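You operate a simulated robot arm through the tools that you are given. There is no shell and no other tool.

Carry out the task below with a simulated robot arm. There is one attempt and no reset: what you move stays moved.

JOB
Mix a double batch of umber filler and crank it smooth.
Fine: two pumps of water, tint dial to umber, one pump of tint, then two slides of powder; it stays in the tank, spout stays.

It is judged by the outcome, as a careful person would: the job done as asked, and still so three seconds after it is handed in. It fails if anything else is knocked over, pushed out of place, dropped, spilled or broken.

ROBOT AND FRAMES
A 7-joint arm with a two-finger parallel gripper, fixed in place. Base frame: the origin is on the floor under the middle of its stand, x ahead of it, y to its left, z up; the work surface is at about z = 800. Units: mm, rad, N and s.
With the tool pointing down near the work surface it reaches from about 240 to 680 mm from the base axis. Its first joint turns from -1.152 to 1.152 rad. Payload 2.4 kg.
Tool frame: the origin (TCP) lies between the finger pads and is the grasp point; the fingertips stand 30 mm ahead of it; z points along the fingers, y is the line along which they close. The gripper opens to 94 mm. The fingers are 28 mm wide and 10 mm thick; the gripper's body (50 by 96 mm) begins 55 mm behind the TCP.
Orientation is that of the tool frame in the base frame, as a unit quaternion [w, x, y, z]. With the fingers straight down and closing along the base's y, the tool's x points along the base's -x, its y along +y and its z along -z.

CONTROLS
- The arm moves only by the tool move_arm. Its argument "moves" is a list of rows, each a list of 7 numbers: the shift along the tool's x, y, z in units of 150 mm (1.0 is 150 mm), then the turn, a rotation vector about the tool's x, y, z in units of 180 degrees (1.0 is 180 degrees), then the closure in counts, from 0 (fully open) to 255 (shut). In form: [[dx, dy, dz, wx, wy, wz, hand], ...]. A call has 1 to 20 rows; each row is the pose to reach, as a shift and turn from the pose commanded when the call began, along the tool's axes at that moment. A call with a number of a shift or a turn outside -1 to 1 is refused whole. Rows are played at 5 a second. More than 50 mm and 0.15 rad between two rows, or a gripper value outside its range, and nothing of the call is played. A pose out of reach is approached as far as the arm can. The call stops where the force on the tool passes 40 N (or 10 N more than at its start, if that is more) or the arm is blocked; 0.2 s more then pass. Each finger travels about 153 mm/s and halts on what it meets, pressing with about 27 N; the grip force reading is that of the motor and also rises with nothing between the fingers. The clock runs only during rows and for 0.2 s after the last one: add rows that repeat a pose to give the fingers time. The reply holds the time, the measured pose of the TCP, the force on the tool along the base axes, the opening and the grip force, in the units named above and with some noise, with the torque about the TCP (base axes, N m) and any sound that the robot's microphone picked up.
- Cameras (640 x 400 px; columns grow to the right, rows downward): "scene" is fixed at [45.9, 478.6, 1450.3]; the picture's right is [-0.70, -0.71, 0.00], its down [-0.38, 0.37, -0.85] and it looks along [0.60, -0.60, -0.53] (base axes); focal length 362 px, centre (320, 200). "wrist" rides on the gripper at [76, 14, -103] in the tool frame; the picture's right is [-0.18, 0.98, 0.00], its down [-0.75, -0.14, -0.64] and it looks along [-0.63, -0.12, 0.77] (tool axes); focal length 243 px, centre (320, 200). There is no depth. A picture from a camera that has moved, and an enlarged one, comes with that camera's place and axes in the base frame and with its lens.
- snapshot(camera): a new picture of that camera. No time passes.
- close_up(camera, box): a new picture of the part [left, top, right, bottom] of that camera's present view, enlarged. No time passes.
- hand_in(): hands the job in; it is judged then, once.

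Nothing tells you positions but the pictures and the camera data. Unless the task says otherwise, let go and move clear before handing in.

The tools are called after ">>>" by a JSON object that holds its "method" and its "body". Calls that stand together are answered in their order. move_arm: Moves the arm, as the interface text tells. Its arguments: {"type":"object","properties":{"moves":{"type":"array"}},"required":["moves"]} The other tools are called the same way: snapshot (camera) takes a picture; close_up (camera, box) takes an enlarged picture of a part of a camera's view; hand_in () hands the job in.

At the start:

```text
time_s: 0.0
ee_pos: [374.5, 138.6, 1187.5]
tcp_rot: [0.0, 0.0, 1.0, 0.0]
contact_force: [-0.4, -0.1, -0.5]
moment: [-0.04, 0.03, -0.04]
gripper_width: 93.8
grasp_force: 0.1
```

scene: 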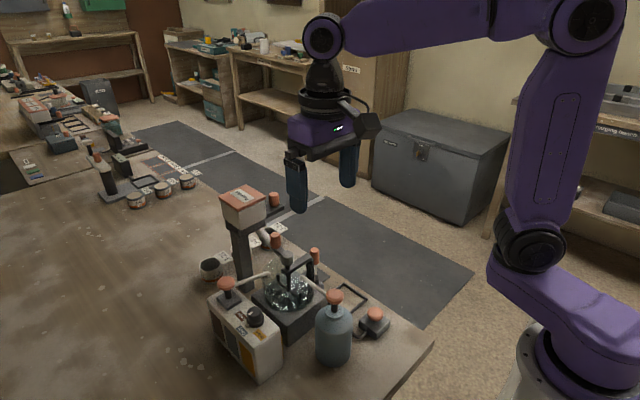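
wrist: 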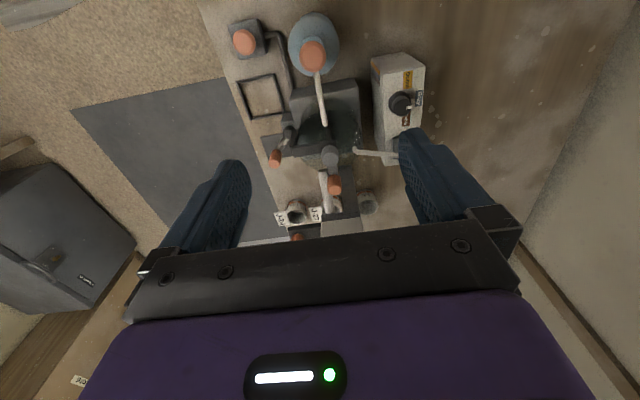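

I see a mixing station with a glass tank, a blue water bottle pump, a tint box with a dial and pump, and a powder hopper on a post. I'll zoom in on each before moving.

>>> {"method": "close_up", "body": {"camera": "scene", "box": [180, 170, 420, 390]}}

>>> {"method": "close_up", "body": {"camera": "scene", "box": [240, 220, 340, 310]}}

>>> {"method": "close_up", "body": {"camera": "wrist", "box": [210, 0, 450, 250]}}

>>> {"method": "close_up", "body": {"camera": "scene", "box": [190, 270, 290, 380]}}

```text
1.82 times, centred on (300, 280) of scene
camera zoom: at [45.9, 478.6, 1450.3], right [-0.7, -0.71, 0.0], down [-0.38, 0.37, -0.85], along [0.6, -0.6, -0.53], focal length 658 px, centre (356, 54)
```

zoom: 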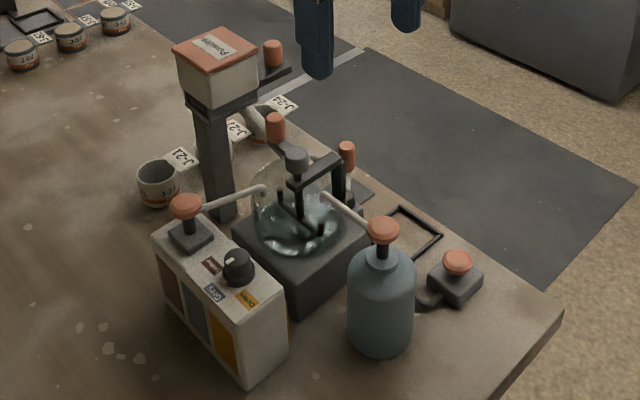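

```text
4.44 times, centred on (290, 265) of scene
camera zoom: at [45.9, 478.6, 1450.3], right [-0.7, -0.71, 0.0], down [-0.38, 0.37, -0.85], along [0.6, -0.6, -0.53], focal length 1609 px, centre (453, -89)
```

zoom: 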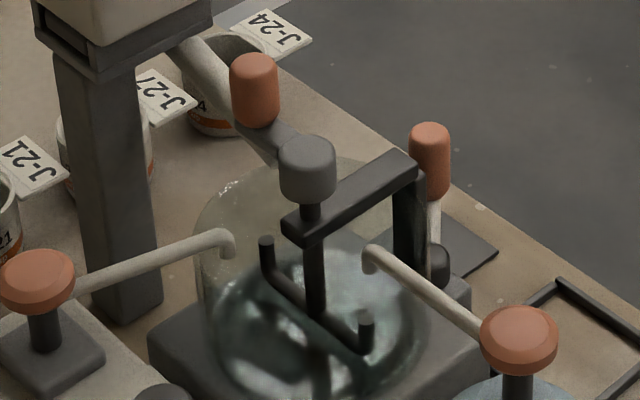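

```text
1.60 times, centred on (330, 125) of wrist
camera zoom: at [296.9, 154.0, 1289.3], right [0.18, 0.98, 0.0], down [0.75, -0.14, 0.64], along [0.63, -0.12, -0.77], focal length 388 px, centre (304, 320)
```

zoom: 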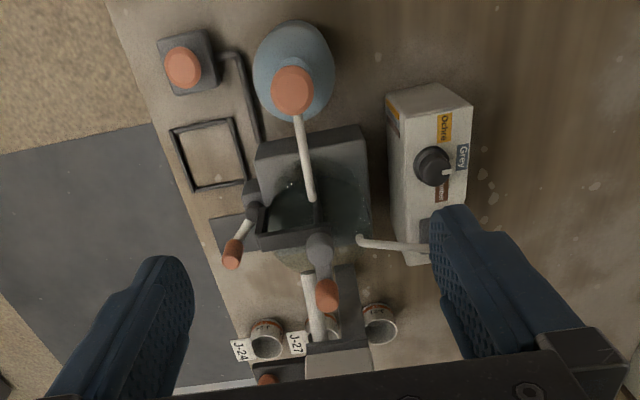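

```text
3.64 times, centred on (240, 325) of scene
camera zoom: at [45.9, 478.6, 1450.3], right [-0.7, -0.71, 0.0], down [-0.38, 0.37, -0.85], along [0.6, -0.6, -0.53], focal length 1317 px, centre (611, -254)
```

zoom: 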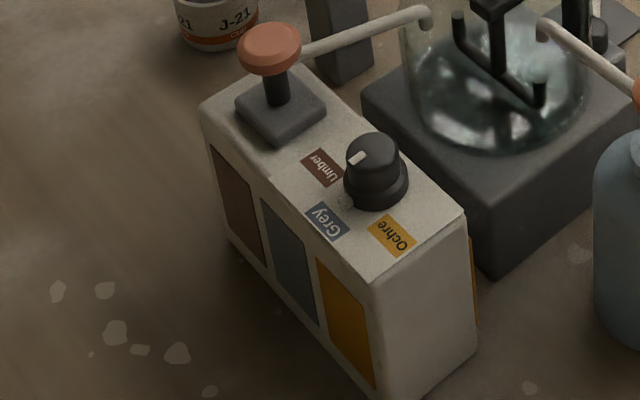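

The layout so far, as rough estimates:

| Item | x | y | z |
|---|---|---|---|
| Water knob | 350 | 135 | 955 |
| Tint dial | 439 | 248 | 922 |
| Tint pump | 524 | 250 | 950 |
| Crank knob | 516 | 134 | 992 |
| Powder slide knob | 627 | 48 | 994 |

I'll shut the fingers and come down a little over the bottle for a closer view.

>>> {"method": "move_arm", "body": {"moves": [[0.04, -0.006, 0.15, 0, 0, 0, 128], [0.08, -0.012, 0.3, 0, 0, 0, 255], [0.12, -0.018, 0.45, 0, 0, 0, 255], [0.163, -0.024, 0.6, 0, 0, 0, 255], [0.163, -0.024, 0.7, 0, 0, 0, 255], [0.163, -0.024, 0.7, 0, 0, 0, 255]]}}

>>> {"method": "snapshot", "body": {"camera": "wrist"}}

>>> {"method": "snapshot", "body": {"camera": "scene"}}

```text
time_s: 1.4
ee_pos: [350.0, 136.8, 1081.0]
tcp_rot: [0.0, -0.001, 1.0, 0.0]
contact_force: [-1.0, 0.4, 0.3]
moment: [0.03, 0.0, -0.01]
gripper_width: 0.3
grasp_force: 27.0
```

```text
taken
camera wrist: at [272.8, 151.4, 1184.0], right [0.18, 0.98, 0.0], down [0.75, -0.14, 0.64], along [0.63, -0.12, -0.77], focal length 243 px, centre (320, 200)
```

wrist: 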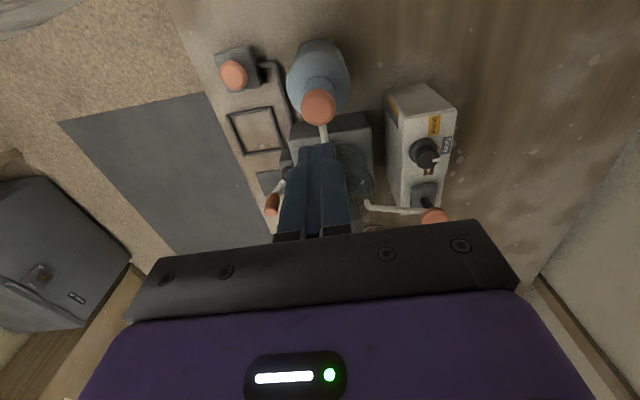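

```text
taken
```

scene: 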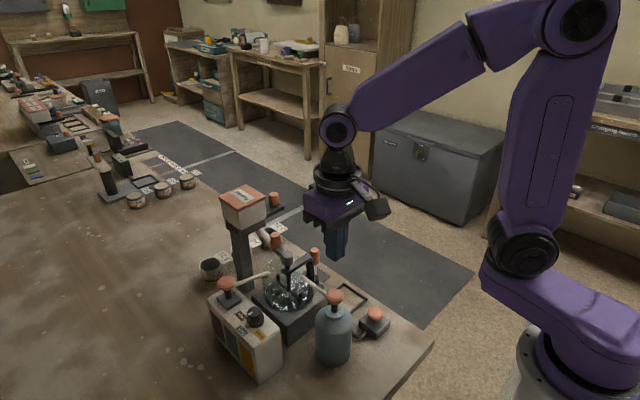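

The water knob works out at about (350, 135) with its top near z 950–965, right under the fingertips. I'll go down to just above it and check.

>>> {"method": "move_arm", "body": {"moves": [[0, -0.007, 0.17, 0, 0, 0, 255], [0, -0.007, 0.34, 0, 0, 0, 255], [0, -0.007, 0.46, 0, 0, 0, 255], [0, -0.007, 0.46, 0, 0, 0, 255]]}}

>>> {"method": "snapshot", "body": {"camera": "wrist"}}

>>> {"method": "close_up", "body": {"camera": "scene", "box": [240, 220, 400, 380]}}

```text
time_s: 2.4
ee_pos: [348.9, 135.1, 1013.1]
tcp_rot: [0.0, -0.001, 1.0, 0.0]
contact_force: [-0.7, 0.1, -0.6]
moment: [-0.03, 0.01, 0.0]
gripper_width: 0.2
grasp_force: 27.2
```

```text
taken
camera wrist: at [272.4, 149.7, 1115.0], right [0.18, 0.98, 0.0], down [0.75, -0.14, 0.64], along [0.63, -0.12, -0.77], focal length 243 px, centre (320, 200)
```

wrist: 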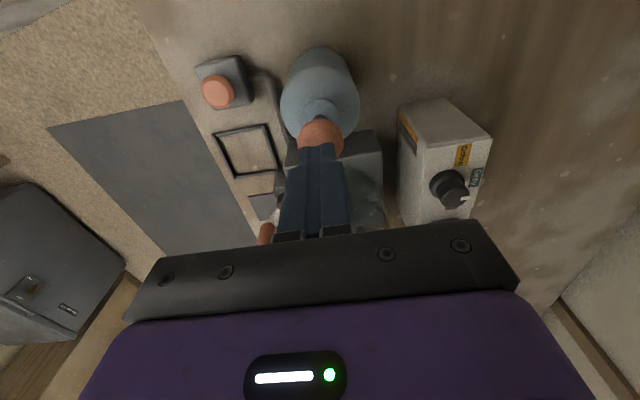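

```text
2.50 times, centred on (320, 300) of scene
camera zoom: at [45.9, 478.6, 1450.3], right [-0.7, -0.71, 0.0], down [-0.38, 0.37, -0.85], along [0.6, -0.6, -0.53], focal length 905 px, centre (320, -50)
```

zoom: 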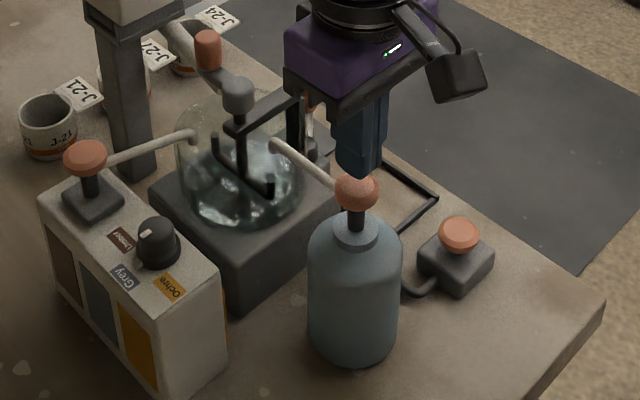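

The fingertips are centred about 10–15 mm above the water knob. I'll press down slowly in small steps, watching the force and listening for sounds.

>>> {"method": "move_arm", "body": {"moves": [[0, 0.007, 0.03, 0, 0, 0, 255], [0, 0.007, 0.06, 0, 0, 0, 255], [0, 0.007, 0.09, 0, 0, 0, 255], [0, 0.007, 0.12, 0, 0, 0, 255], [0, 0.007, 0.14, 0, 0, 0, 255]]}}

>>> {"method": "close_up", "body": {"camera": "scene", "box": [240, 220, 400, 380]}}

```text
time_s: 3.6
ee_pos: [350.0, 136.1, 990.7]
tcp_rot: [0.0, 0.0, 1.0, 0.001]
contact_force: [-1.3, -1.2, 3.4]
moment: [0.0, 0.04, -0.05]
gripper_width: 0.0
grasp_force: 26.8
```

```text
2.50 times, centred on (320, 300) of scene
camera zoom: at [45.8, 478.5, 1450.3], right [-0.7, -0.71, 0.0], down [-0.38, 0.37, -0.85], along [0.6, -0.6, -0.53], focal length 905 px, centre (320, -50)
```

zoom: 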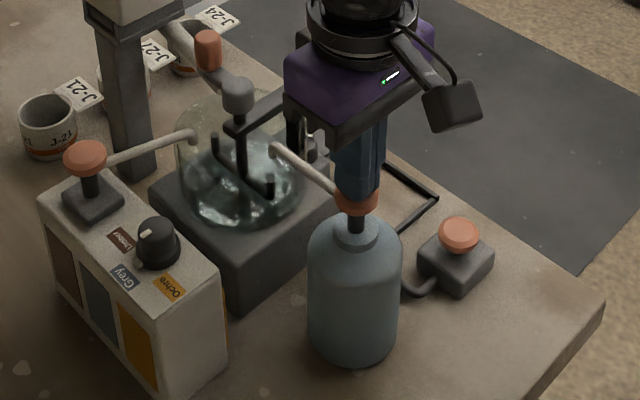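

Light contact now (3.4 N) at TCP z≈991. I'll keep pressing for the full stroke.

>>> {"method": "move_arm", "body": {"moves": [[0, 0, 0.02, 0, 0, 0, 255], [0, 0, 0.04, 0, 0, 0, 255], [0, 0, 0.06, 0, 0, 0, 255], [0, 0, 0.08, 0, 0, 0, 255]]}}

>>> {"method": "close_up", "body": {"camera": "scene", "box": [240, 220, 400, 380]}}

```text
time_s: 4.5
ee_pos: [349.5, 135.8, 983.0]
tcp_rot: [0.001, -0.001, 1.0, 0.0]
contact_force: [-5.0, -4.2, 16.7]
moment: [-0.12, 0.22, -0.01]
gripper_width: 0.0
grasp_force: 27.6
stopped in row 4: the force on the tool passed its limit at 53 N (the readings are from after the stop); the commanded pose is now the measured one
```

```text
2.50 times, centred on (320, 300) of scene
camera zoom: at [45.5, 478.4, 1450.4], right [-0.7, -0.71, 0.0], down [-0.38, 0.37, -0.85], along [0.6, -0.6, -0.53], focal length 905 px, centre (320, -50)
```

zoom: 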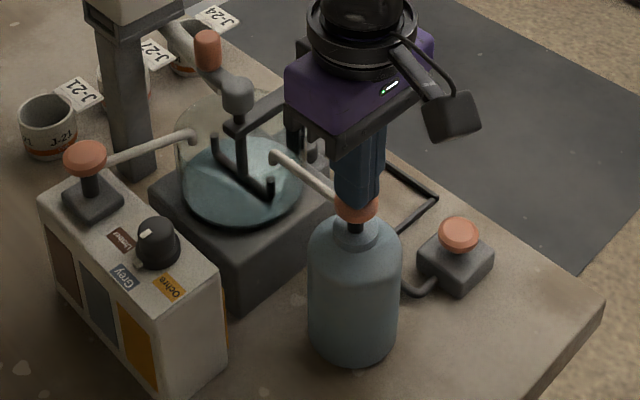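

The tank now shows water, and the pump bottomed out at about z 981. I'll lift fully so the knob springs back, then check it before the second pump.

>>> {"method": "move_arm", "body": {"moves": [[0, 0, -0.05, 0, 0, 0, 255], [0, 0, -0.1, 0, 0, 0, 255], [0, 0, -0.15, 0, 0, 0, 255], [0, 0, -0.2, 0, 0, 0, 255], [0, 0, -0.2, 0, 0, 0, 255]]}}

>>> {"method": "close_up", "body": {"camera": "scene", "box": [240, 220, 400, 380]}}

```text
time_s: 5.7
ee_pos: [349.9, 135.8, 1013.5]
tcp_rot: [0.001, -0.001, 1.0, 0.001]
contact_force: [0.4, 0.2, 0.1]
moment: [0.01, 0.01, -0.02]
gripper_width: 0.1
grasp_force: 27.5
```

```text
2.50 times, centred on (320, 300) of scene
camera zoom: at [45.9, 478.6, 1450.3], right [-0.7, -0.71, 0.0], down [-0.38, 0.37, -0.85], along [0.6, -0.6, -0.53], focal length 905 px, centre (320, -50)
```

zoom: 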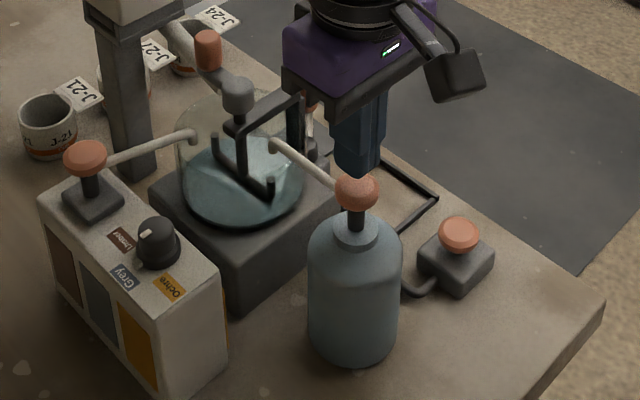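

The knob sprang back up and one dose of water is in. Now the second pump, with the same stroke.

>>> {"method": "move_arm", "body": {"moves": [[0, 0, 0.05, 0, 0, 0, 255], [0, 0, 0.1, 0, 0, 0, 255], [0, 0, 0.14, 0, 0, 0, 255], [0, 0, 0.155, 0, 0, 0, 255], [0, 0, 0.17, 0, 0, 0, 255], [0, 0, 0.185, 0, 0, 0, 255], [0, 0, 0.2, 0, 0, 0, 255], [0, 0, 0.21, 0, 0, 0, 255], [0, 0, 0.22, 0, 0, 0, 255], [0, 0, 0.23, 0, 0, 0, 255]]}}

>>> {"method": "close_up", "body": {"camera": "scene", "box": [240, 220, 400, 380]}}

```text
time_s: 7.6
ee_pos: [349.6, 134.5, 983.9]
tcp_rot: [0.002, -0.001, 1.0, 0.001]
contact_force: [-6.0, -2.0, 17.6]
moment: [-0.1, 0.31, 0.01]
gripper_width: 0.2
grasp_force: 27.3
stopped in row 9: the force on the tool passed its limit at 46 N (the readings are from after the stop); the commanded pose is now the measured one
```

```text
2.50 times, centred on (320, 300) of scene
camera zoom: at [45.5, 478.4, 1450.4], right [-0.7, -0.71, 0.0], down [-0.38, 0.37, -0.85], along [0.6, -0.6, -0.53], focal length 905 px, centre (320, -50)
```

zoom: 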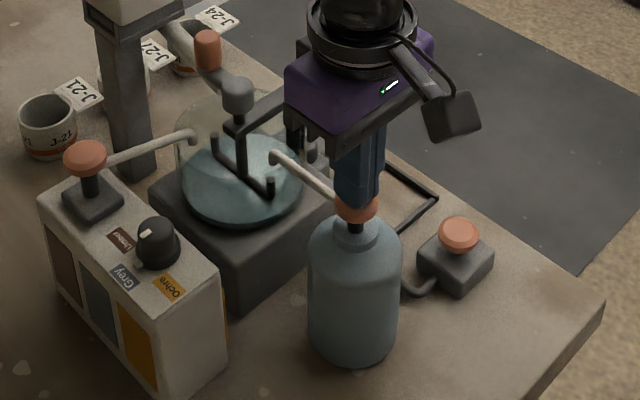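

The second press bottomed out at the same depth. I'll lift clear and check the water level in the tank.

>>> {"method": "move_arm", "body": {"moves": [[0, 0, -0.05, 0, 0, 0, 255], [0, 0, -0.1, 0, 0, 0, 255], [0, 0, -0.15, 0, 0, 0, 255], [0, 0, -0.25, 0, 0, 0, 255], [0, 0, -0.4, 0, 0, 0, 255], [0, 0, -0.4, 0, 0, 0, 255]]}}

>>> {"method": "close_up", "body": {"camera": "scene", "box": [240, 220, 400, 380]}}

>>> {"method": "close_up", "body": {"camera": "scene", "box": [250, 230, 340, 330]}}

```text
time_s: 9.0
ee_pos: [350.7, 133.9, 1043.5]
tcp_rot: [0.002, -0.001, 1.0, 0.002]
contact_force: [-0.5, 0.3, 0.3]
moment: [0.02, -0.02, 0.02]
gripper_width: 0.1
grasp_force: 27.2
```

```text
2.50 times, centred on (320, 300) of scene
camera zoom: at [45.9, 478.6, 1450.3], right [-0.7, -0.71, 0.0], down [-0.38, 0.37, -0.85], along [0.6, -0.6, -0.53], focal length 905 px, centre (320, -50)
```

zoom: 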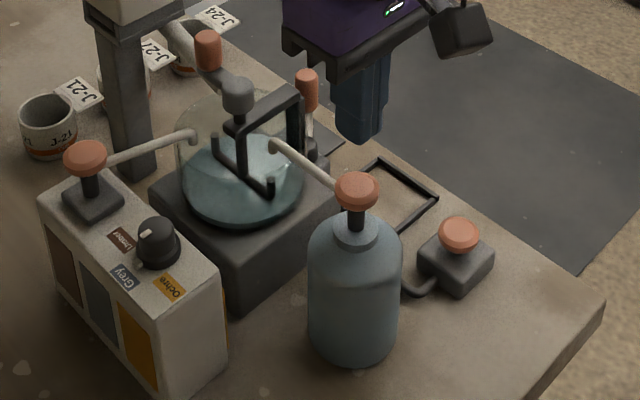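

```text
4.00 times, centred on (295, 280) of scene
camera zoom: at [45.9, 478.6, 1450.3], right [-0.7, -0.71, 0.0], down [-0.38, 0.37, -0.85], along [0.6, -0.6, -0.53], focal length 1448 px, centre (420, -120)
```

zoom: 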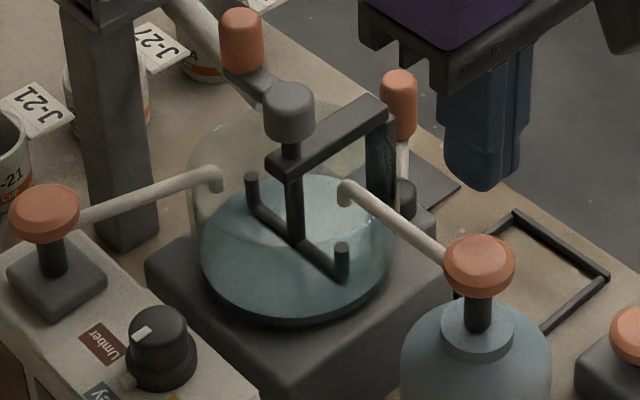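

Both water doses are in and the knob is back up. Next is the tint dial at about (439, 248, 922), so I'll move above it with the fingers opened for a direct look.

>>> {"method": "move_arm", "body": {"moves": [[-0.147, 0.19, 0, 0, 0, 0, 200], [-0.293, 0.38, 0, 0, 0, 0, 120], [-0.44, 0.57, 0, 0, 0, 0, 90], [-0.587, 0.76, 0, 0, 0, 0, 90], [-0.587, 0.76, 0, 0, 0, 0, 90]]}}

>>> {"method": "snapshot", "body": {"camera": "wrist"}}

>>> {"method": "close_up", "body": {"camera": "scene", "box": [200, 270, 290, 380]}}

```text
time_s: 10.2
ee_pos: [437.0, 249.6, 1043.2]
tcp_rot: [0.002, -0.001, 1.0, 0.001]
contact_force: [0.1, 0.0, 0.7]
moment: [0.02, 0.01, -0.01]
gripper_width: 60.8
grasp_force: 0.0
```

```text
taken
camera wrist: at [359.0, 263.8, 1146.0], right [0.18, 0.98, 0.0], down [0.75, -0.14, 0.65], along [0.63, -0.12, -0.76], focal length 243 px, centre (320, 200)
```

wrist: 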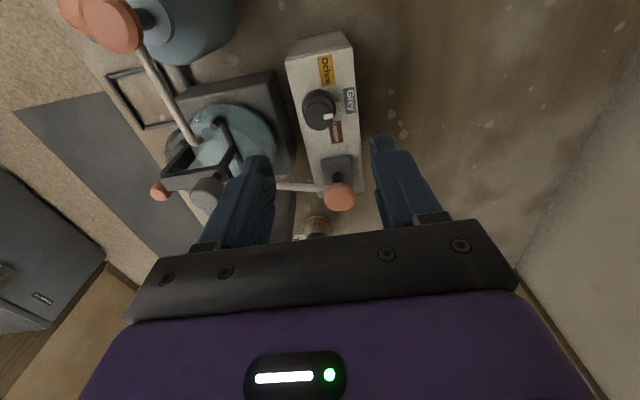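

```text
3.64 times, centred on (245, 325) of scene
camera zoom: at [45.9, 478.6, 1450.3], right [-0.7, -0.71, 0.0], down [-0.38, 0.37, -0.85], along [0.6, -0.6, -0.53], focal length 1317 px, centre (593, -254)
```

zoom: 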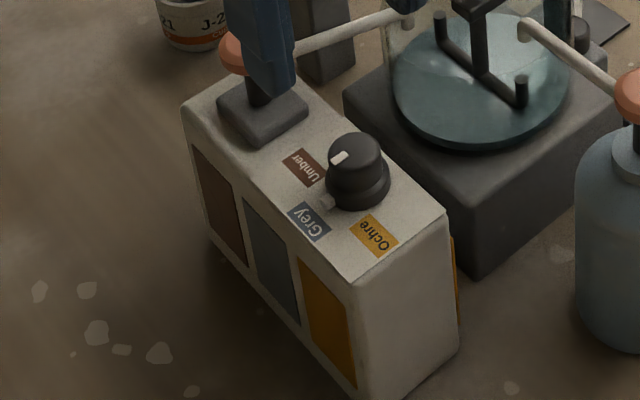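

>>> {"method": "close_up", "body": {"camera": "wrist", "box": [270, 30, 390, 220]}}

>>> {"method": "close_up", "body": {"camera": "wrist", "box": [290, 70, 370, 150]}}

>>> {"method": "close_up", "body": {"camera": "scene", "box": [234, 298, 274, 338]}}

```text
2.11 times, centred on (330, 125) of wrist
camera zoom: at [359.0, 263.8, 1146.0], right [0.18, 0.98, 0.0], down [0.75, -0.14, 0.65], along [0.63, -0.12, -0.76], focal length 511 px, centre (299, 358)
```

zoom: 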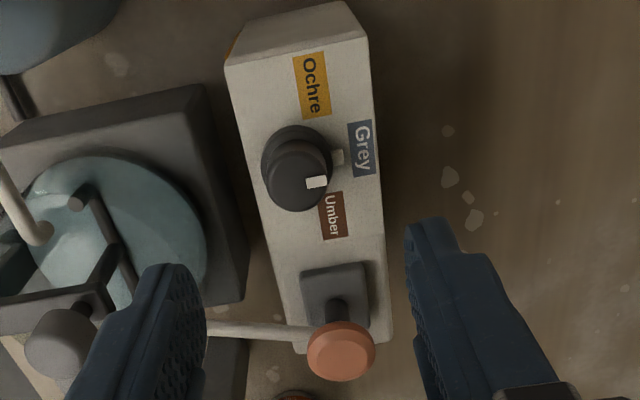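

```text
5.00 times, centred on (330, 110) of wrist
camera zoom: at [359.0, 263.8, 1146.0], right [0.18, 0.98, 0.0], down [0.75, -0.14, 0.65], along [0.63, -0.12, -0.76], focal length 1213 px, centre (270, 650)
```

zoom: 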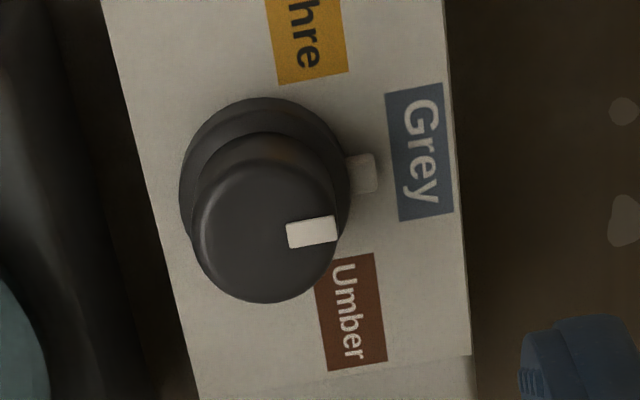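

```text
10.00 times, centred on (254, 318) of scene
camera zoom: at [45.9, 478.6, 1450.3], right [-0.7, -0.71, 0.0], down [-0.38, 0.37, -0.85], along [0.6, -0.6, -0.53], focal length 3621 px, centre (980, -980)
```

zoom: 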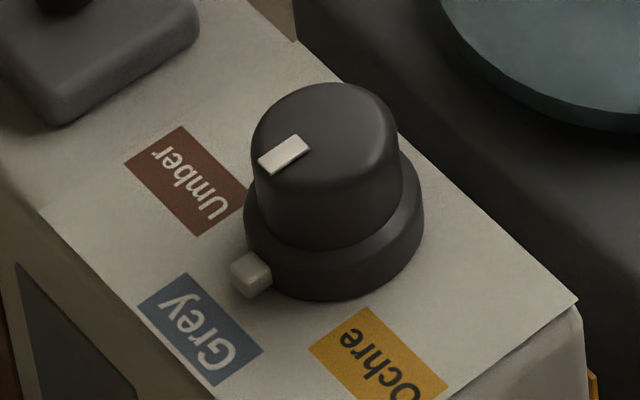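

The dial's mark and its side nub both point along +y, at Grey. Umber lies about 62° clockwise from there as seen from above. The dial centre is about (441, 247) with its top near z 933, so I'll come down around it with the fingers open.

>>> {"method": "move_arm", "body": {"moves": [[-0.015, -0.008, 0.2, 0, 0, 0, 90], [-0.03, -0.015, 0.4, 0, 0, 0, 90], [-0.03, -0.015, 0.52, 0, 0, 0, 90], [-0.03, -0.015, 0.52, 0, 0, 0, 90]]}}

>>> {"method": "snapshot", "body": {"camera": "wrist"}}

>>> {"method": "close_up", "body": {"camera": "scene", "box": [200, 260, 300, 380]}}

```text
time_s: 11.2
ee_pos: [442.3, 246.4, 964.9]
tcp_rot: [0.002, 0.0, 1.0, 0.001]
contact_force: [-0.2, -0.2, 0.3]
moment: [-0.03, 0.01, -0.01]
gripper_width: 60.6
grasp_force: 0.1
```

```text
taken
camera wrist: at [365.4, 261.4, 1068.1], right [0.18, 0.98, 0.0], down [0.75, -0.14, 0.65], along [0.63, -0.12, -0.76], focal length 243 px, centre (320, 200)
```

wrist: 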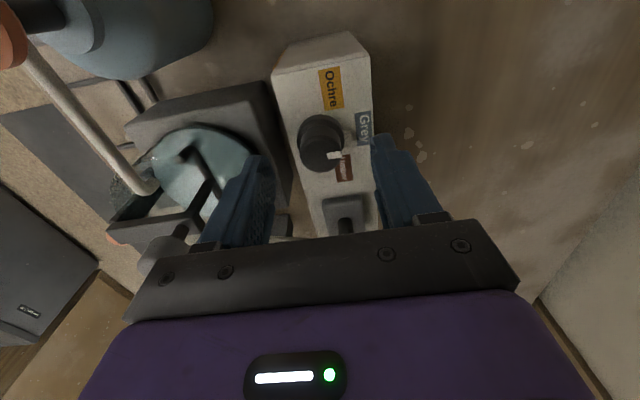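

```text
3.33 times, centred on (250, 320) of scene
camera zoom: at [45.9, 478.6, 1450.3], right [-0.7, -0.71, 0.0], down [-0.38, 0.37, -0.85], along [0.6, -0.6, -0.53], focal length 1207 px, centre (553, -200)
```

zoom: 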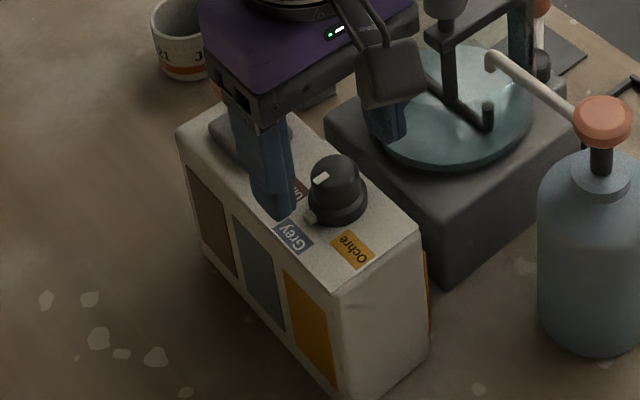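

The fingers straddle the dial, which sits at about (440, 248). I'll lower to z≈948 so the fingertips stay above the flange, then grip it gently.

>>> {"method": "move_arm", "body": {"moves": [[0.01, 0.008, 0.04, 0, 0, 0, 90], [0.012, 0.01, 0.08, 0, 0, 0, 90], [0.012, 0.01, 0.11, 0, 0, 0, 90], [0.012, 0.01, 0.11, 0, 0, 0, 140], [0.012, 0.01, 0.11, 0, 0, 0, 180], [0.012, 0.01, 0.11, 0, 0, 0, 210], [0.012, 0.01, 0.11, 0, 0, 0, 210]]}}

>>> {"method": "snapshot", "body": {"camera": "wrist"}}

>>> {"method": "close_up", "body": {"camera": "scene", "box": [200, 260, 300, 380]}}

```text
time_s: 12.8
ee_pos: [441.4, 249.5, 949.7]
tcp_rot: [0.001, 0.0, 1.0, 0.001]
contact_force: [0.4, -3.5, -2.2]
moment: [-0.66, -0.14, 0.02]
gripper_width: 27.7
grasp_force: 44.6
```

```text
taken
camera wrist: at [364.3, 262.7, 1051.4], right [0.18, 0.98, 0.0], down [0.75, -0.14, 0.64], along [0.63, -0.12, -0.76], focal length 243 px, centre (320, 200)
```

wrist: 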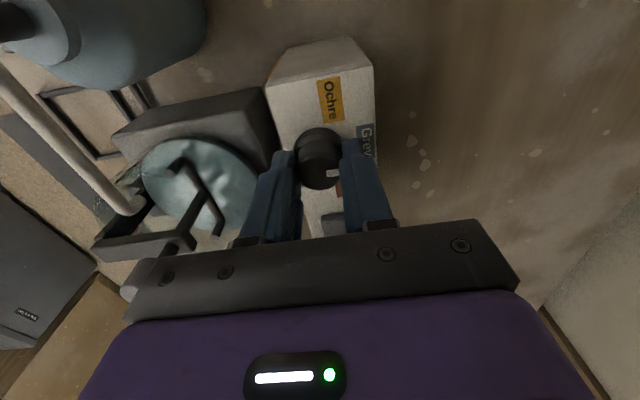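

```text
3.33 times, centred on (250, 320) of scene
camera zoom: at [45.9, 478.5, 1450.3], right [-0.7, -0.71, 0.0], down [-0.38, 0.37, -0.85], along [0.6, -0.6, -0.53], focal length 1207 px, centre (553, -200)
```

zoom: 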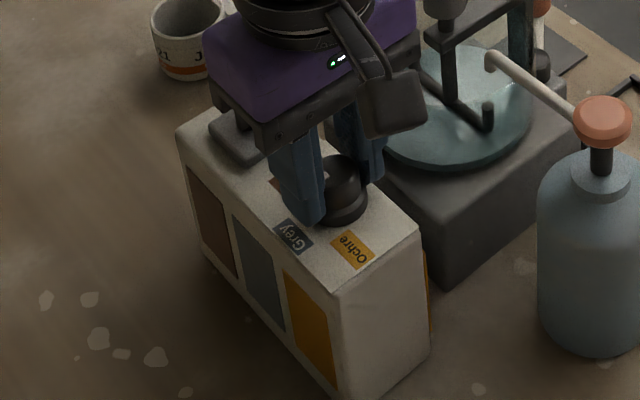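

I have a good grip on the dial (27.7 mm wide). I'll turn it clockwise from above (positive about tool z) in small steps, about 40° first, then check.

>>> {"method": "move_arm", "body": {"moves": [[0, 0, 0, 0, 0, 0.037, 210], [0, 0, 0, 0, 0, 0.074, 210], [0, 0, 0, 0, 0, 0.111, 210], [0, 0, 0, 0, 0, 0.148, 210], [0, 0, 0, 0, 0, 0.185, 210], [0, 0, 0, 0, 0, 0.222, 210], [0, 0, 0, 0, 0, 0.222, 210]]}}

>>> {"method": "snapshot", "body": {"camera": "wrist"}}

>>> {"method": "close_up", "body": {"camera": "scene", "box": [200, 260, 300, 380]}}

```text
time_s: 14.4
ee_pos: [442.2, 246.8, 949.0]
tcp_rot: [0.001, 0.343, 0.939, 0.001]
contact_force: [2.0, -23.3, 4.8]
moment: [-1.06, 0.46, 0.02]
gripper_width: 27.7
grasp_force: 45.0
```

```text
taken
camera wrist: at [391.1, 307.3, 1051.6], right [0.77, 0.63, 0.0], down [0.48, -0.59, 0.64], along [0.41, -0.5, -0.77], focal length 243 px, centre (320, 200)
```

wrist: 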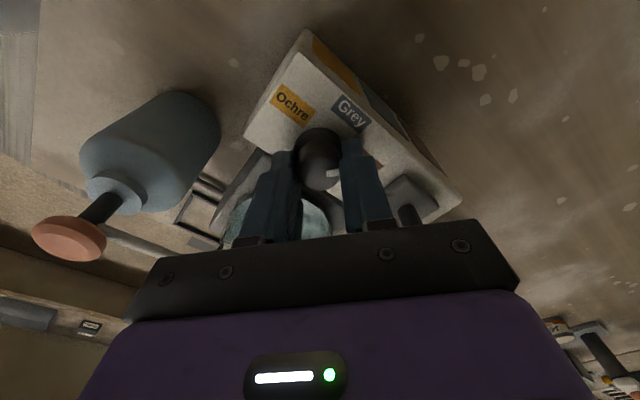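

```text
3.33 times, centred on (250, 320) of scene
camera zoom: at [45.9, 477.9, 1450.5], right [-0.7, -0.71, 0.0], down [-0.38, 0.37, -0.85], along [0.6, -0.6, -0.53], focal length 1207 px, centre (553, -200)
```

zoom: 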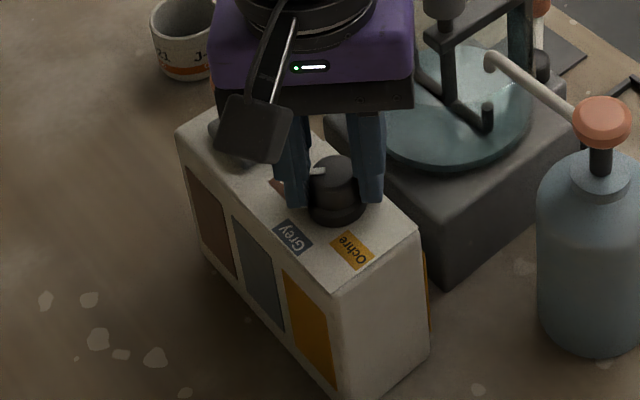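

The dial is turning with the grip and is now about 40° from Grey. There's some side load, so I'll ease the tool by about 1.5 mm and turn the remaining 22° to Umber.

>>> {"method": "move_arm", "body": {"moves": [[-0.003, -0.004, 0, 0, 0, 0, 210], [-0.0064, -0.0077, 0, 0, 0, 0.03, 210], [-0.0064, -0.0077, 0, 0, 0, 0.06, 210], [-0.0064, -0.0077, 0, 0, 0, 0.09, 210], [-0.0064, -0.0077, 0, 0, 0, 0.122, 210], [-0.0064, -0.0077, 0, 0, 0, 0.122, 210]]}}

>>> {"method": "snapshot", "body": {"camera": "wrist"}}

>>> {"method": "close_up", "body": {"camera": "scene", "box": [200, 260, 300, 380]}}

```text
time_s: 15.8
ee_pos: [440.5, 245.8, 948.9]
tcp_rot: [0.001, 0.515, 0.857, 0.002]
contact_force: [-4.6, -17.2, 14.3]
moment: [-1.27, 0.26, 0.24]
gripper_width: 27.5
grasp_force: 44.4
```

```text
taken
camera wrist: at [415.9, 321.0, 1051.7], right [0.95, 0.3, 0.0], down [0.23, -0.73, 0.64], along [0.2, -0.61, -0.77], focal length 243 px, centre (320, 200)
```

wrist: 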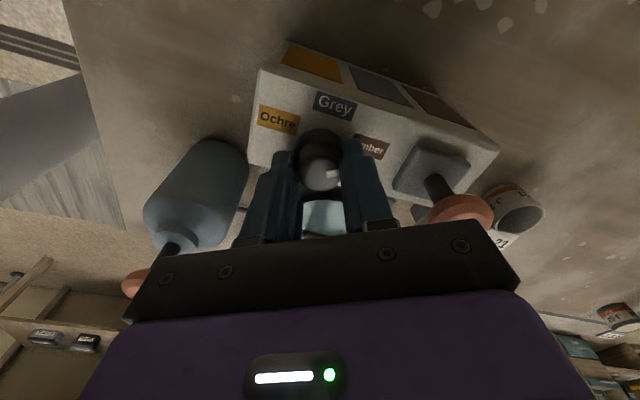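

```text
3.33 times, centred on (250, 320) of scene
camera zoom: at [45.5, 478.0, 1450.5], right [-0.7, -0.71, 0.0], down [-0.38, 0.37, -0.85], along [0.6, -0.6, -0.53], focal length 1207 px, centre (553, -200)
```

zoom: 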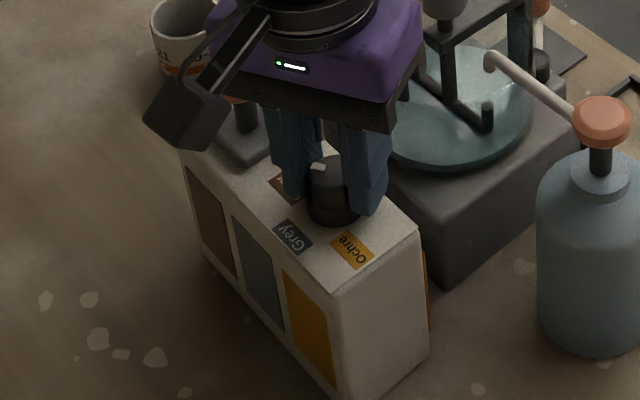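

The dial has been turned 62° and the mark now points towards the Umber label. I'll open the fingers, lift clear and check it.

>>> {"method": "move_arm", "body": {"moves": [[0, 0, 0, 0, 0, 0, 150], [0, 0, 0, 0, 0, 0, 130], [0, 0, -0.1, 0, 0, 0, 130], [0, 0, -0.3, 0, 0, 0, 130], [0, 0, -0.6, 0, 0, 0, 130], [0, 0, -0.6, 0, 0, 0, 130]]}}

>>> {"method": "snapshot", "body": {"camera": "wrist"}}

>>> {"method": "close_up", "body": {"camera": "scene", "box": [234, 298, 274, 338]}}

>>> {"method": "close_up", "body": {"camera": "wrist", "box": [270, 60, 390, 160]}}

```text
time_s: 17.2
ee_pos: [440.6, 245.4, 1038.3]
tcp_rot: [0.001, 0.514, 0.858, 0.002]
contact_force: [0.2, 0.4, -0.3]
moment: [0.02, 0.03, 0.02]
gripper_width: 46.0
grasp_force: 0.1
```

```text
taken
camera wrist: at [416.9, 320.1, 1140.7], right [0.95, 0.3, 0.0], down [0.23, -0.73, 0.64], along [0.2, -0.61, -0.77], focal length 243 px, centre (320, 200)
```

wrist: 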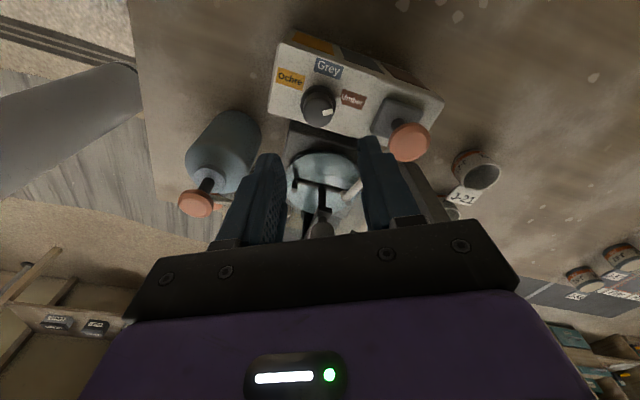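

```text
10.00 times, centred on (254, 318) of scene
camera zoom: at [45.9, 478.6, 1450.3], right [-0.7, -0.71, 0.0], down [-0.38, 0.37, -0.85], along [0.6, -0.6, -0.53], focal length 3621 px, centre (980, -980)
```

zoom: 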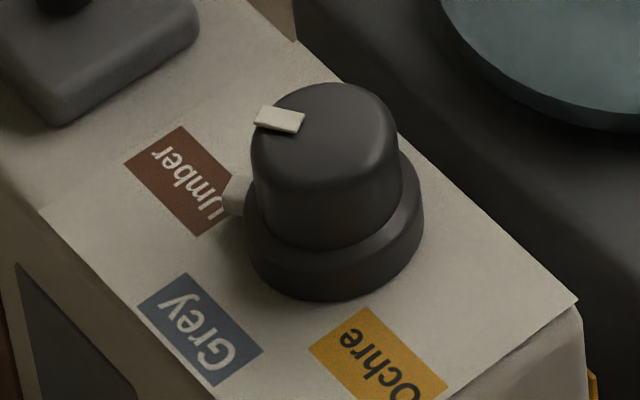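

```text
4.00 times, centred on (330, 110) of wrist
camera zoom: at [416.9, 320.1, 1140.7], right [0.95, 0.3, 0.0], down [0.23, -0.73, 0.64], along [0.2, -0.61, -0.77], focal length 970 px, centre (280, 560)
```

zoom: 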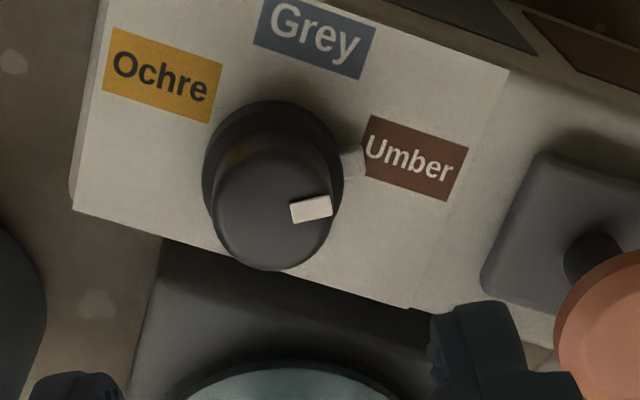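

The dial nub now points squarely at Umber. Next is the tint pump: its knob is at about (517, 254), top near z 957. I'll turn the wrist back, shut the fingers and move above it.

>>> {"method": "move_arm", "body": {"moves": [[-0.02, 0.048, 0, 0, 0, -0.04, 160], [-0.04, 0.095, 0, 0, 0, -0.08, 200], [-0.06, 0.143, 0, 0, 0, -0.12, 255], [-0.08, 0.19, 0, 0, 0, -0.16, 255], [-0.1, 0.24, 0, 0, 0, -0.2, 255], [-0.125, 0.3, 0, 0, 0, -0.24, 255], [-0.15, 0.36, 0, 0, 0, -0.28, 255], [-0.175, 0.42, 0, 0, 0, -0.32, 255], [-0.195, 0.475, 0, 0, 0, -0.344, 255], [-0.195, 0.475, 0, 0, 0, -0.344, 255]]}}

>>> {"method": "snapshot", "body": {"camera": "wrist"}}

>>> {"method": "close_up", "body": {"camera": "scene", "box": [180, 190, 340, 350]}}

```text
time_s: 19.4
ee_pos: [517.8, 256.5, 1039.4]
tcp_rot: [0.002, -0.001, 1.0, 0.002]
contact_force: [0.0, -0.4, -0.1]
moment: [-0.01, 0.01, 0.0]
gripper_width: 0.0
grasp_force: 27.1
```

```text
taken
camera wrist: at [440.1, 270.3, 1141.7], right [0.18, 0.98, 0.0], down [0.75, -0.14, 0.65], along [0.63, -0.12, -0.76], focal length 243 px, centre (320, 200)
```

wrist: 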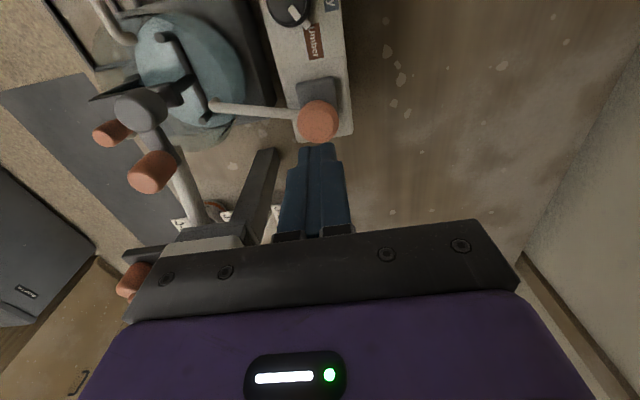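

```text
2.50 times, centred on (260, 270) of scene
camera zoom: at [45.9, 478.6, 1450.3], right [-0.7, -0.71, 0.0], down [-0.38, 0.37, -0.85], along [0.6, -0.6, -0.53], focal length 905 px, centre (470, 25)
```

zoom: 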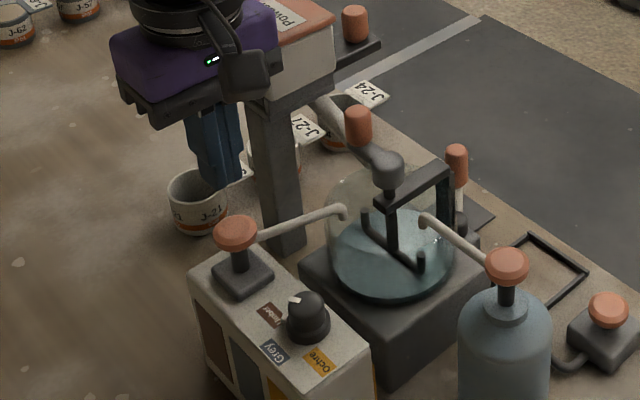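

The fingertips line up with the tint knob to within about 2 mm. I'll go down and press once, slowly.

>>> {"method": "move_arm", "body": {"moves": [[0.005, 0, 0.1, 0, 0, 0, 255], [0.005, 0, 0.2, 0, 0, 0, 255], [0.005, 0, 0.26, 0, 0, 0, 255], [0.005, 0, 0.29, 0, 0, 0, 255], [0.005, 0, 0.31, 0, 0, 0, 255]]}}

>>> {"method": "close_up", "body": {"camera": "scene", "box": [180, 220, 340, 380]}}

```text
time_s: 20.6
ee_pos: [516.1, 256.2, 993.3]
tcp_rot: [0.003, 0.0, 1.0, 0.002]
contact_force: [-0.3, 0.7, 1.9]
moment: [0.02, 0.01, -0.02]
gripper_width: 0.1
grasp_force: 27.6
```

```text
2.50 times, centred on (260, 300) of scene
camera zoom: at [45.8, 478.6, 1450.3], right [-0.7, -0.71, 0.0], down [-0.38, 0.37, -0.85], along [0.6, -0.6, -0.53], focal length 905 px, centre (470, -50)
```

zoom: 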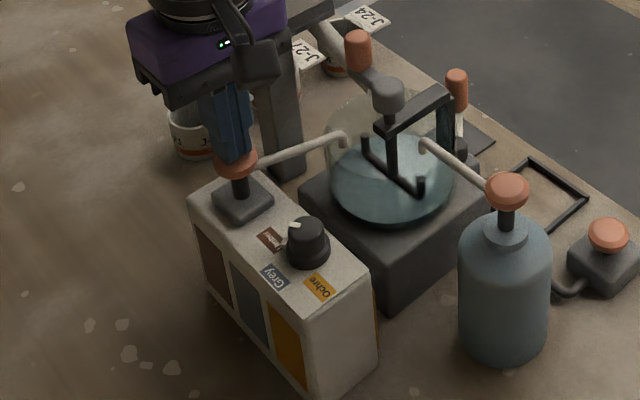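

I'm touching the tint knob at z≈993. One steady press to the bottom of the stroke follows.

>>> {"method": "move_arm", "body": {"moves": [[0, 0, 0.015, 0, 0, 0, 255], [0, 0, 0.03, 0, 0, 0, 255], [0, 0, 0.045, 0, 0, 0, 255], [0, 0, 0.06, 0, 0, 0, 255], [0, 0, 0.075, 0, 0, 0, 255], [0, 0, 0.085, 0, 0, 0, 255], [0, 0, 0.095, 0, 0, 0, 255], [0, 0, 0.105, 0, 0, 0, 255]]}}

>>> {"method": "close_up", "body": {"camera": "scene", "box": [180, 220, 340, 380]}}

```text
time_s: 22.1
ee_pos: [517.4, 256.2, 983.6]
tcp_rot: [0.004, -0.001, 1.0, 0.001]
contact_force: [-6.1, -3.5, 12.9]
moment: [-0.1, 0.31, -0.02]
gripper_width: 0.0
grasp_force: 26.9
stopped in row 7: the force on the tool passed its limit at 43 N (the readings are from after the stop); the commanded pose is now the measured one
```

```text
2.50 times, centred on (260, 300) of scene
camera zoom: at [45.5, 478.4, 1450.4], right [-0.7, -0.71, 0.0], down [-0.38, 0.37, -0.85], along [0.6, -0.6, -0.53], focal length 905 px, centre (470, -50)
```

zoom: 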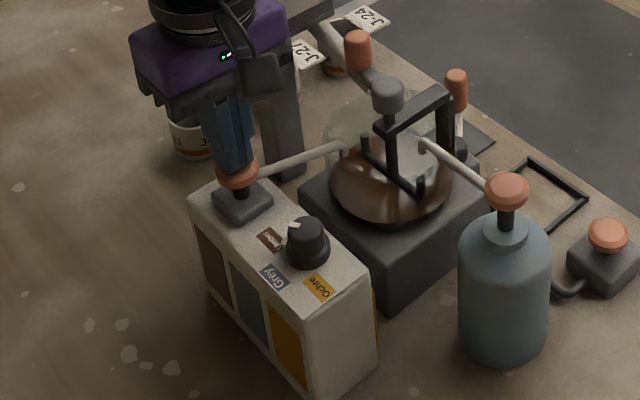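

The tank has turned brown, so one dose of umber is in. I'll lift clear of the tint pump without pressing again, then look at the powder slide.

>>> {"method": "move_arm", "body": {"moves": [[0, 0, -0.05, 0, 0, 0, 255], [0, 0, -0.1, 0, 0, 0, 255], [0, 0, -0.2, 0, 0, 0, 255], [0, 0, -0.4, 0, 0, 0, 255], [0, 0, -0.65, 0, 0, 0, 255], [0, 0, -0.9, 0, 0, 0, 255], [0, 0, -0.9, 0, 0, 0, 255]]}}

>>> {"method": "snapshot", "body": {"camera": "wrist"}}

>>> {"method": "close_up", "body": {"camera": "scene", "box": [200, 160, 300, 260]}}

>>> {"method": "close_up", "body": {"camera": "scene", "box": [230, 210, 340, 310]}}

```text
time_s: 23.7
ee_pos: [515.9, 255.3, 1118.3]
tcp_rot: [0.003, 0.0, 1.0, 0.002]
contact_force: [-0.3, -0.7, -0.3]
moment: [0.02, -0.01, -0.02]
gripper_width: 0.2
grasp_force: 27.4
```

```text
taken
camera wrist: at [437.6, 268.8, 1219.7], right [0.18, 0.98, 0.01], down [0.75, -0.14, 0.65], along [0.64, -0.11, -0.76], focal length 243 px, centre (320, 200)
```

wrist: 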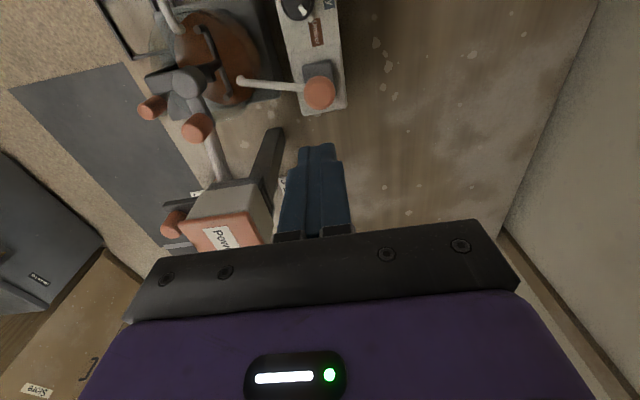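

```text
4.00 times, centred on (250, 210) of scene
camera zoom: at [45.9, 478.6, 1450.3], right [-0.7, -0.71, 0.0], down [-0.38, 0.37, -0.85], along [0.6, -0.6, -0.53], focal length 1448 px, centre (600, 160)
```

zoom: 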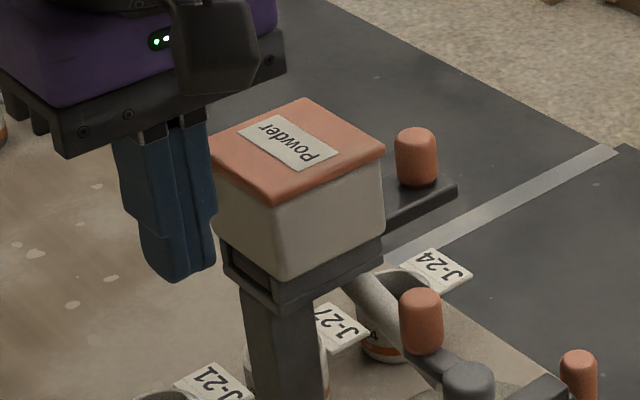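

```text
4.00 times, centred on (285, 260) of scene
camera zoom: at [45.9, 478.6, 1450.3], right [-0.7, -0.71, 0.0], down [-0.38, 0.37, -0.85], along [0.6, -0.6, -0.53], focal length 1448 px, centre (460, -40)
```

zoom: 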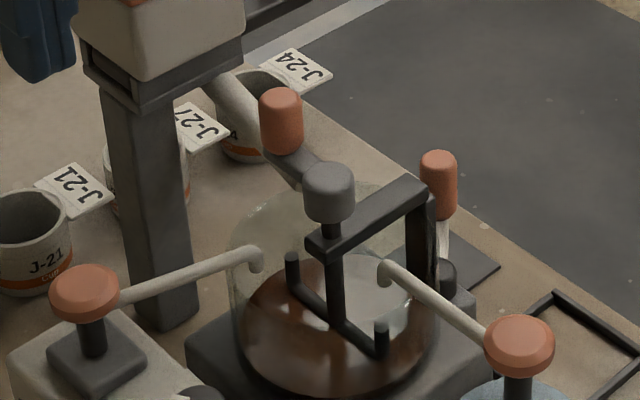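

The powder slide's tray pokes out of the hopper's −y side with its knob standing on it. I need a clearer view of how it moves, so I'll raise the arm and look at it with the wrist camera.

>>> {"method": "move_arm", "body": {"moves": [[0.03, -0.1, -0.1, 0, 0, 0, 255], [0.06, -0.3, -0.25, 0, 0, 0, 255], [0.1, -0.5, -0.3, 0, 0, 0, 255], [0.15, -0.7, -0.3, 0, 0, 0, 255], [0.2, -0.93, -0.3, 0, 0, 0, 255], [0.2, -0.93, -0.3, 0, 0, 0, 255]]}}

>>> {"method": "snapshot", "body": {"camera": "wrist"}}

>>> {"method": "snapshot", "body": {"camera": "scene"}}

```text
time_s: 25.1
ee_pos: [488.3, 114.9, 1159.2]
tcp_rot: [0.004, -0.001, 1.0, 0.002]
contact_force: [-0.1, 0.7, -0.5]
moment: [-0.05, -0.01, 0.01]
gripper_width: 0.2
grasp_force: 27.4
```

```text
taken
camera wrist: at [410.0, 128.7, 1262.4], right [0.18, 0.98, 0.01], down [0.75, -0.14, 0.65], along [0.64, -0.11, -0.76], focal length 243 px, centre (320, 200)
```

wrist: 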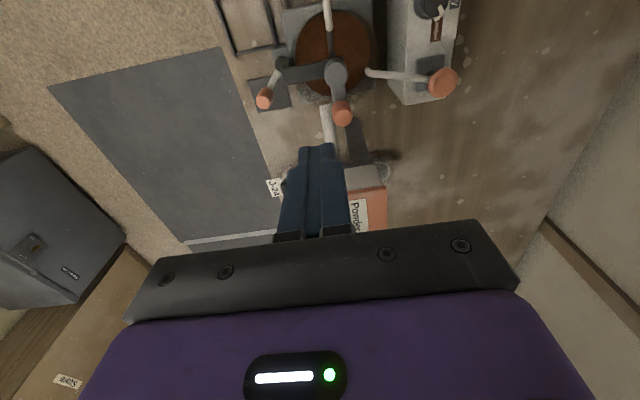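

```text
taken
```

scene: 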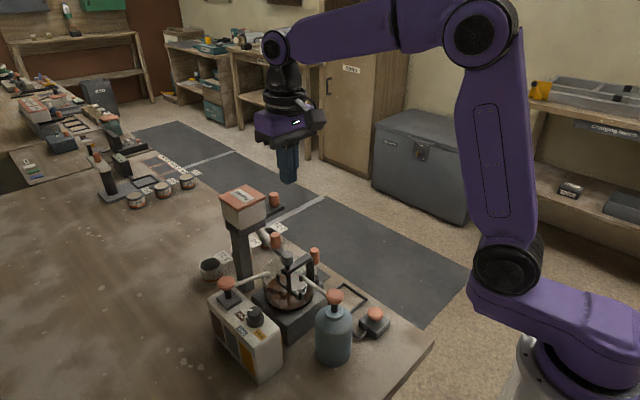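

I'll open the fingers for an unobstructed view of the slide.

>>> {"method": "move_arm", "body": {"moves": [[0.1, -0.1, 0, 0, 0, 0, 120], [0.2, -0.2, 0, 0, 0, 0, 0], [0.3, -0.3, 0, 0, 0, 0, 0], [0.3, -0.3, 0, 0, 0, 0, 0]]}}

>>> {"method": "snapshot", "body": {"camera": "wrist"}}

>>> {"method": "close_up", "body": {"camera": "wrist", "box": [260, 100, 420, 230]}}

```text
time_s: 26.1
ee_pos: [442.0, 69.7, 1160.9]
tcp_rot: [0.004, 0.001, 1.0, 0.003]
contact_force: [-0.6, -0.3, 0.6]
moment: [-0.06, 0.01, 0.01]
gripper_width: 94.0
grasp_force: 0.0
```

```text
taken
camera wrist: at [364.4, 83.7, 1262.9], right [0.18, 0.98, 0.01], down [0.75, -0.14, 0.65], along [0.64, -0.11, -0.76], focal length 243 px, centre (320, 200)
```

wrist: 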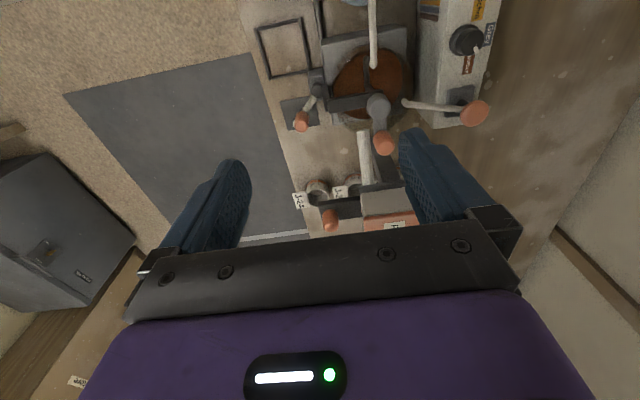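

```text
3.08 times, centred on (340, 165) of wrist
camera zoom: at [364.4, 83.7, 1262.9], right [0.18, 0.98, 0.01], down [0.75, -0.14, 0.65], along [0.64, -0.11, -0.76], focal length 746 px, centre (258, 308)
```

zoom: 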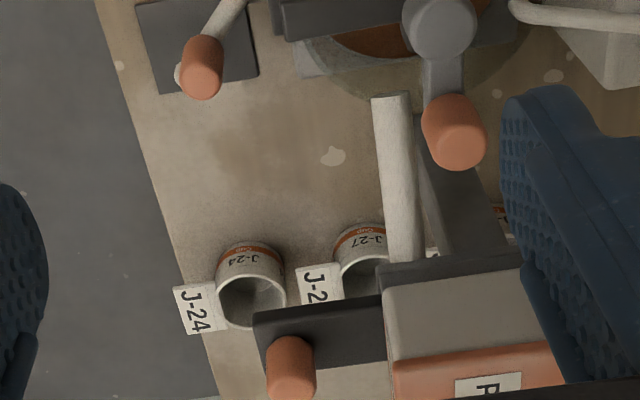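

The powder knob stands at about (616, 56) with its top near z 1022. Its tray slides along y into the hopper, which spans about x 587–650 and y 100–167, with its top at z 1048. I'll turn the wrist 90° so the fingers close along x, and move towards it at a safe height.

>>> {"method": "move_arm", "body": {"moves": [[-0.077, -0.009, 0.0, 0, 0, 0.042, 60], [-0.153, -0.018, 0.0, 0, 0, 0.083, 60], [-0.23, -0.026, 0.0, 0, 0, 0.125, 100], [-0.306, -0.035, 0.0, 0, 0, 0.167, 100], [-0.383, -0.044, 0.0, 0, 0, 0.208, 120], [-0.459, -0.053, 0.0, 0, 0, 0.25, 120], [-0.536, -0.061, 0.0, 0, 0, 0.292, 120], [-0.612, -0.07, 0.0, 0, 0, 0.333, 120], [-0.689, -0.079, 0.0, 0, 0, 0.375, 120], [-0.765, -0.088, 0.0, 0, 0, 0.417, 120], [-0.842, -0.097, 0.0, 0, 0, 0.458, 120], [-0.917, -0.105, 0.0, 0, 0, 0.5, 120], [-0.917, -0.105, 0.0, 0, 0, 0.5, 120]]}}

>>> {"method": "snapshot", "body": {"camera": "wrist"}}

>>> {"method": "snapshot", "body": {"camera": "scene"}}

```text
time_s: 28.9
ee_pos: [578.0, 54.8, 1163.5]
tcp_rot: [0.001, 0.707, 0.708, 0.005]
contact_force: [0.9, -0.1, 0.5]
moment: [0.0, -0.02, 0.02]
gripper_width: 49.6
grasp_force: 0.1
```

```text
taken
camera wrist: at [591.4, 131.3, 1265.7], right [0.98, -0.18, 0.01], down [-0.15, -0.76, 0.64], along [-0.11, -0.63, -0.77], focal length 243 px, centre (320, 200)
```

wrist: 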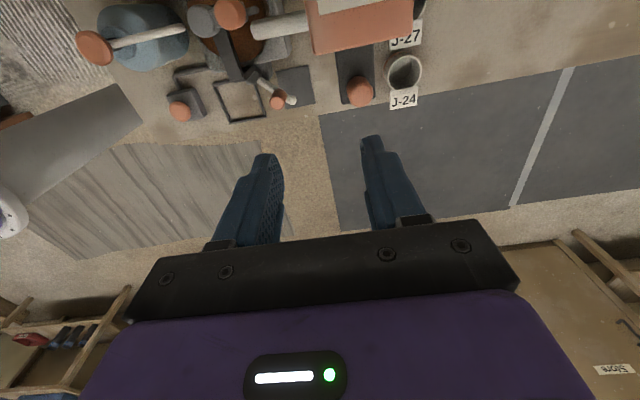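

```text
taken
```

scene: 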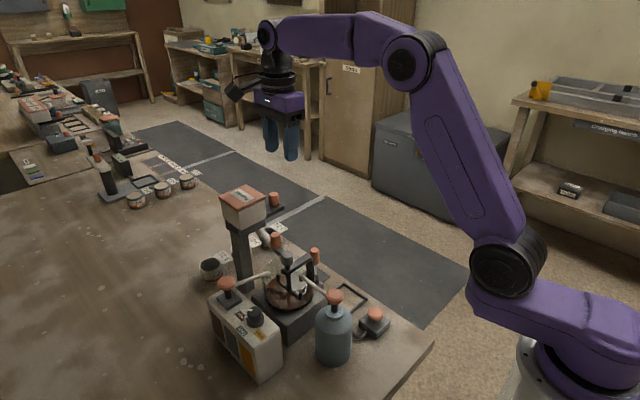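

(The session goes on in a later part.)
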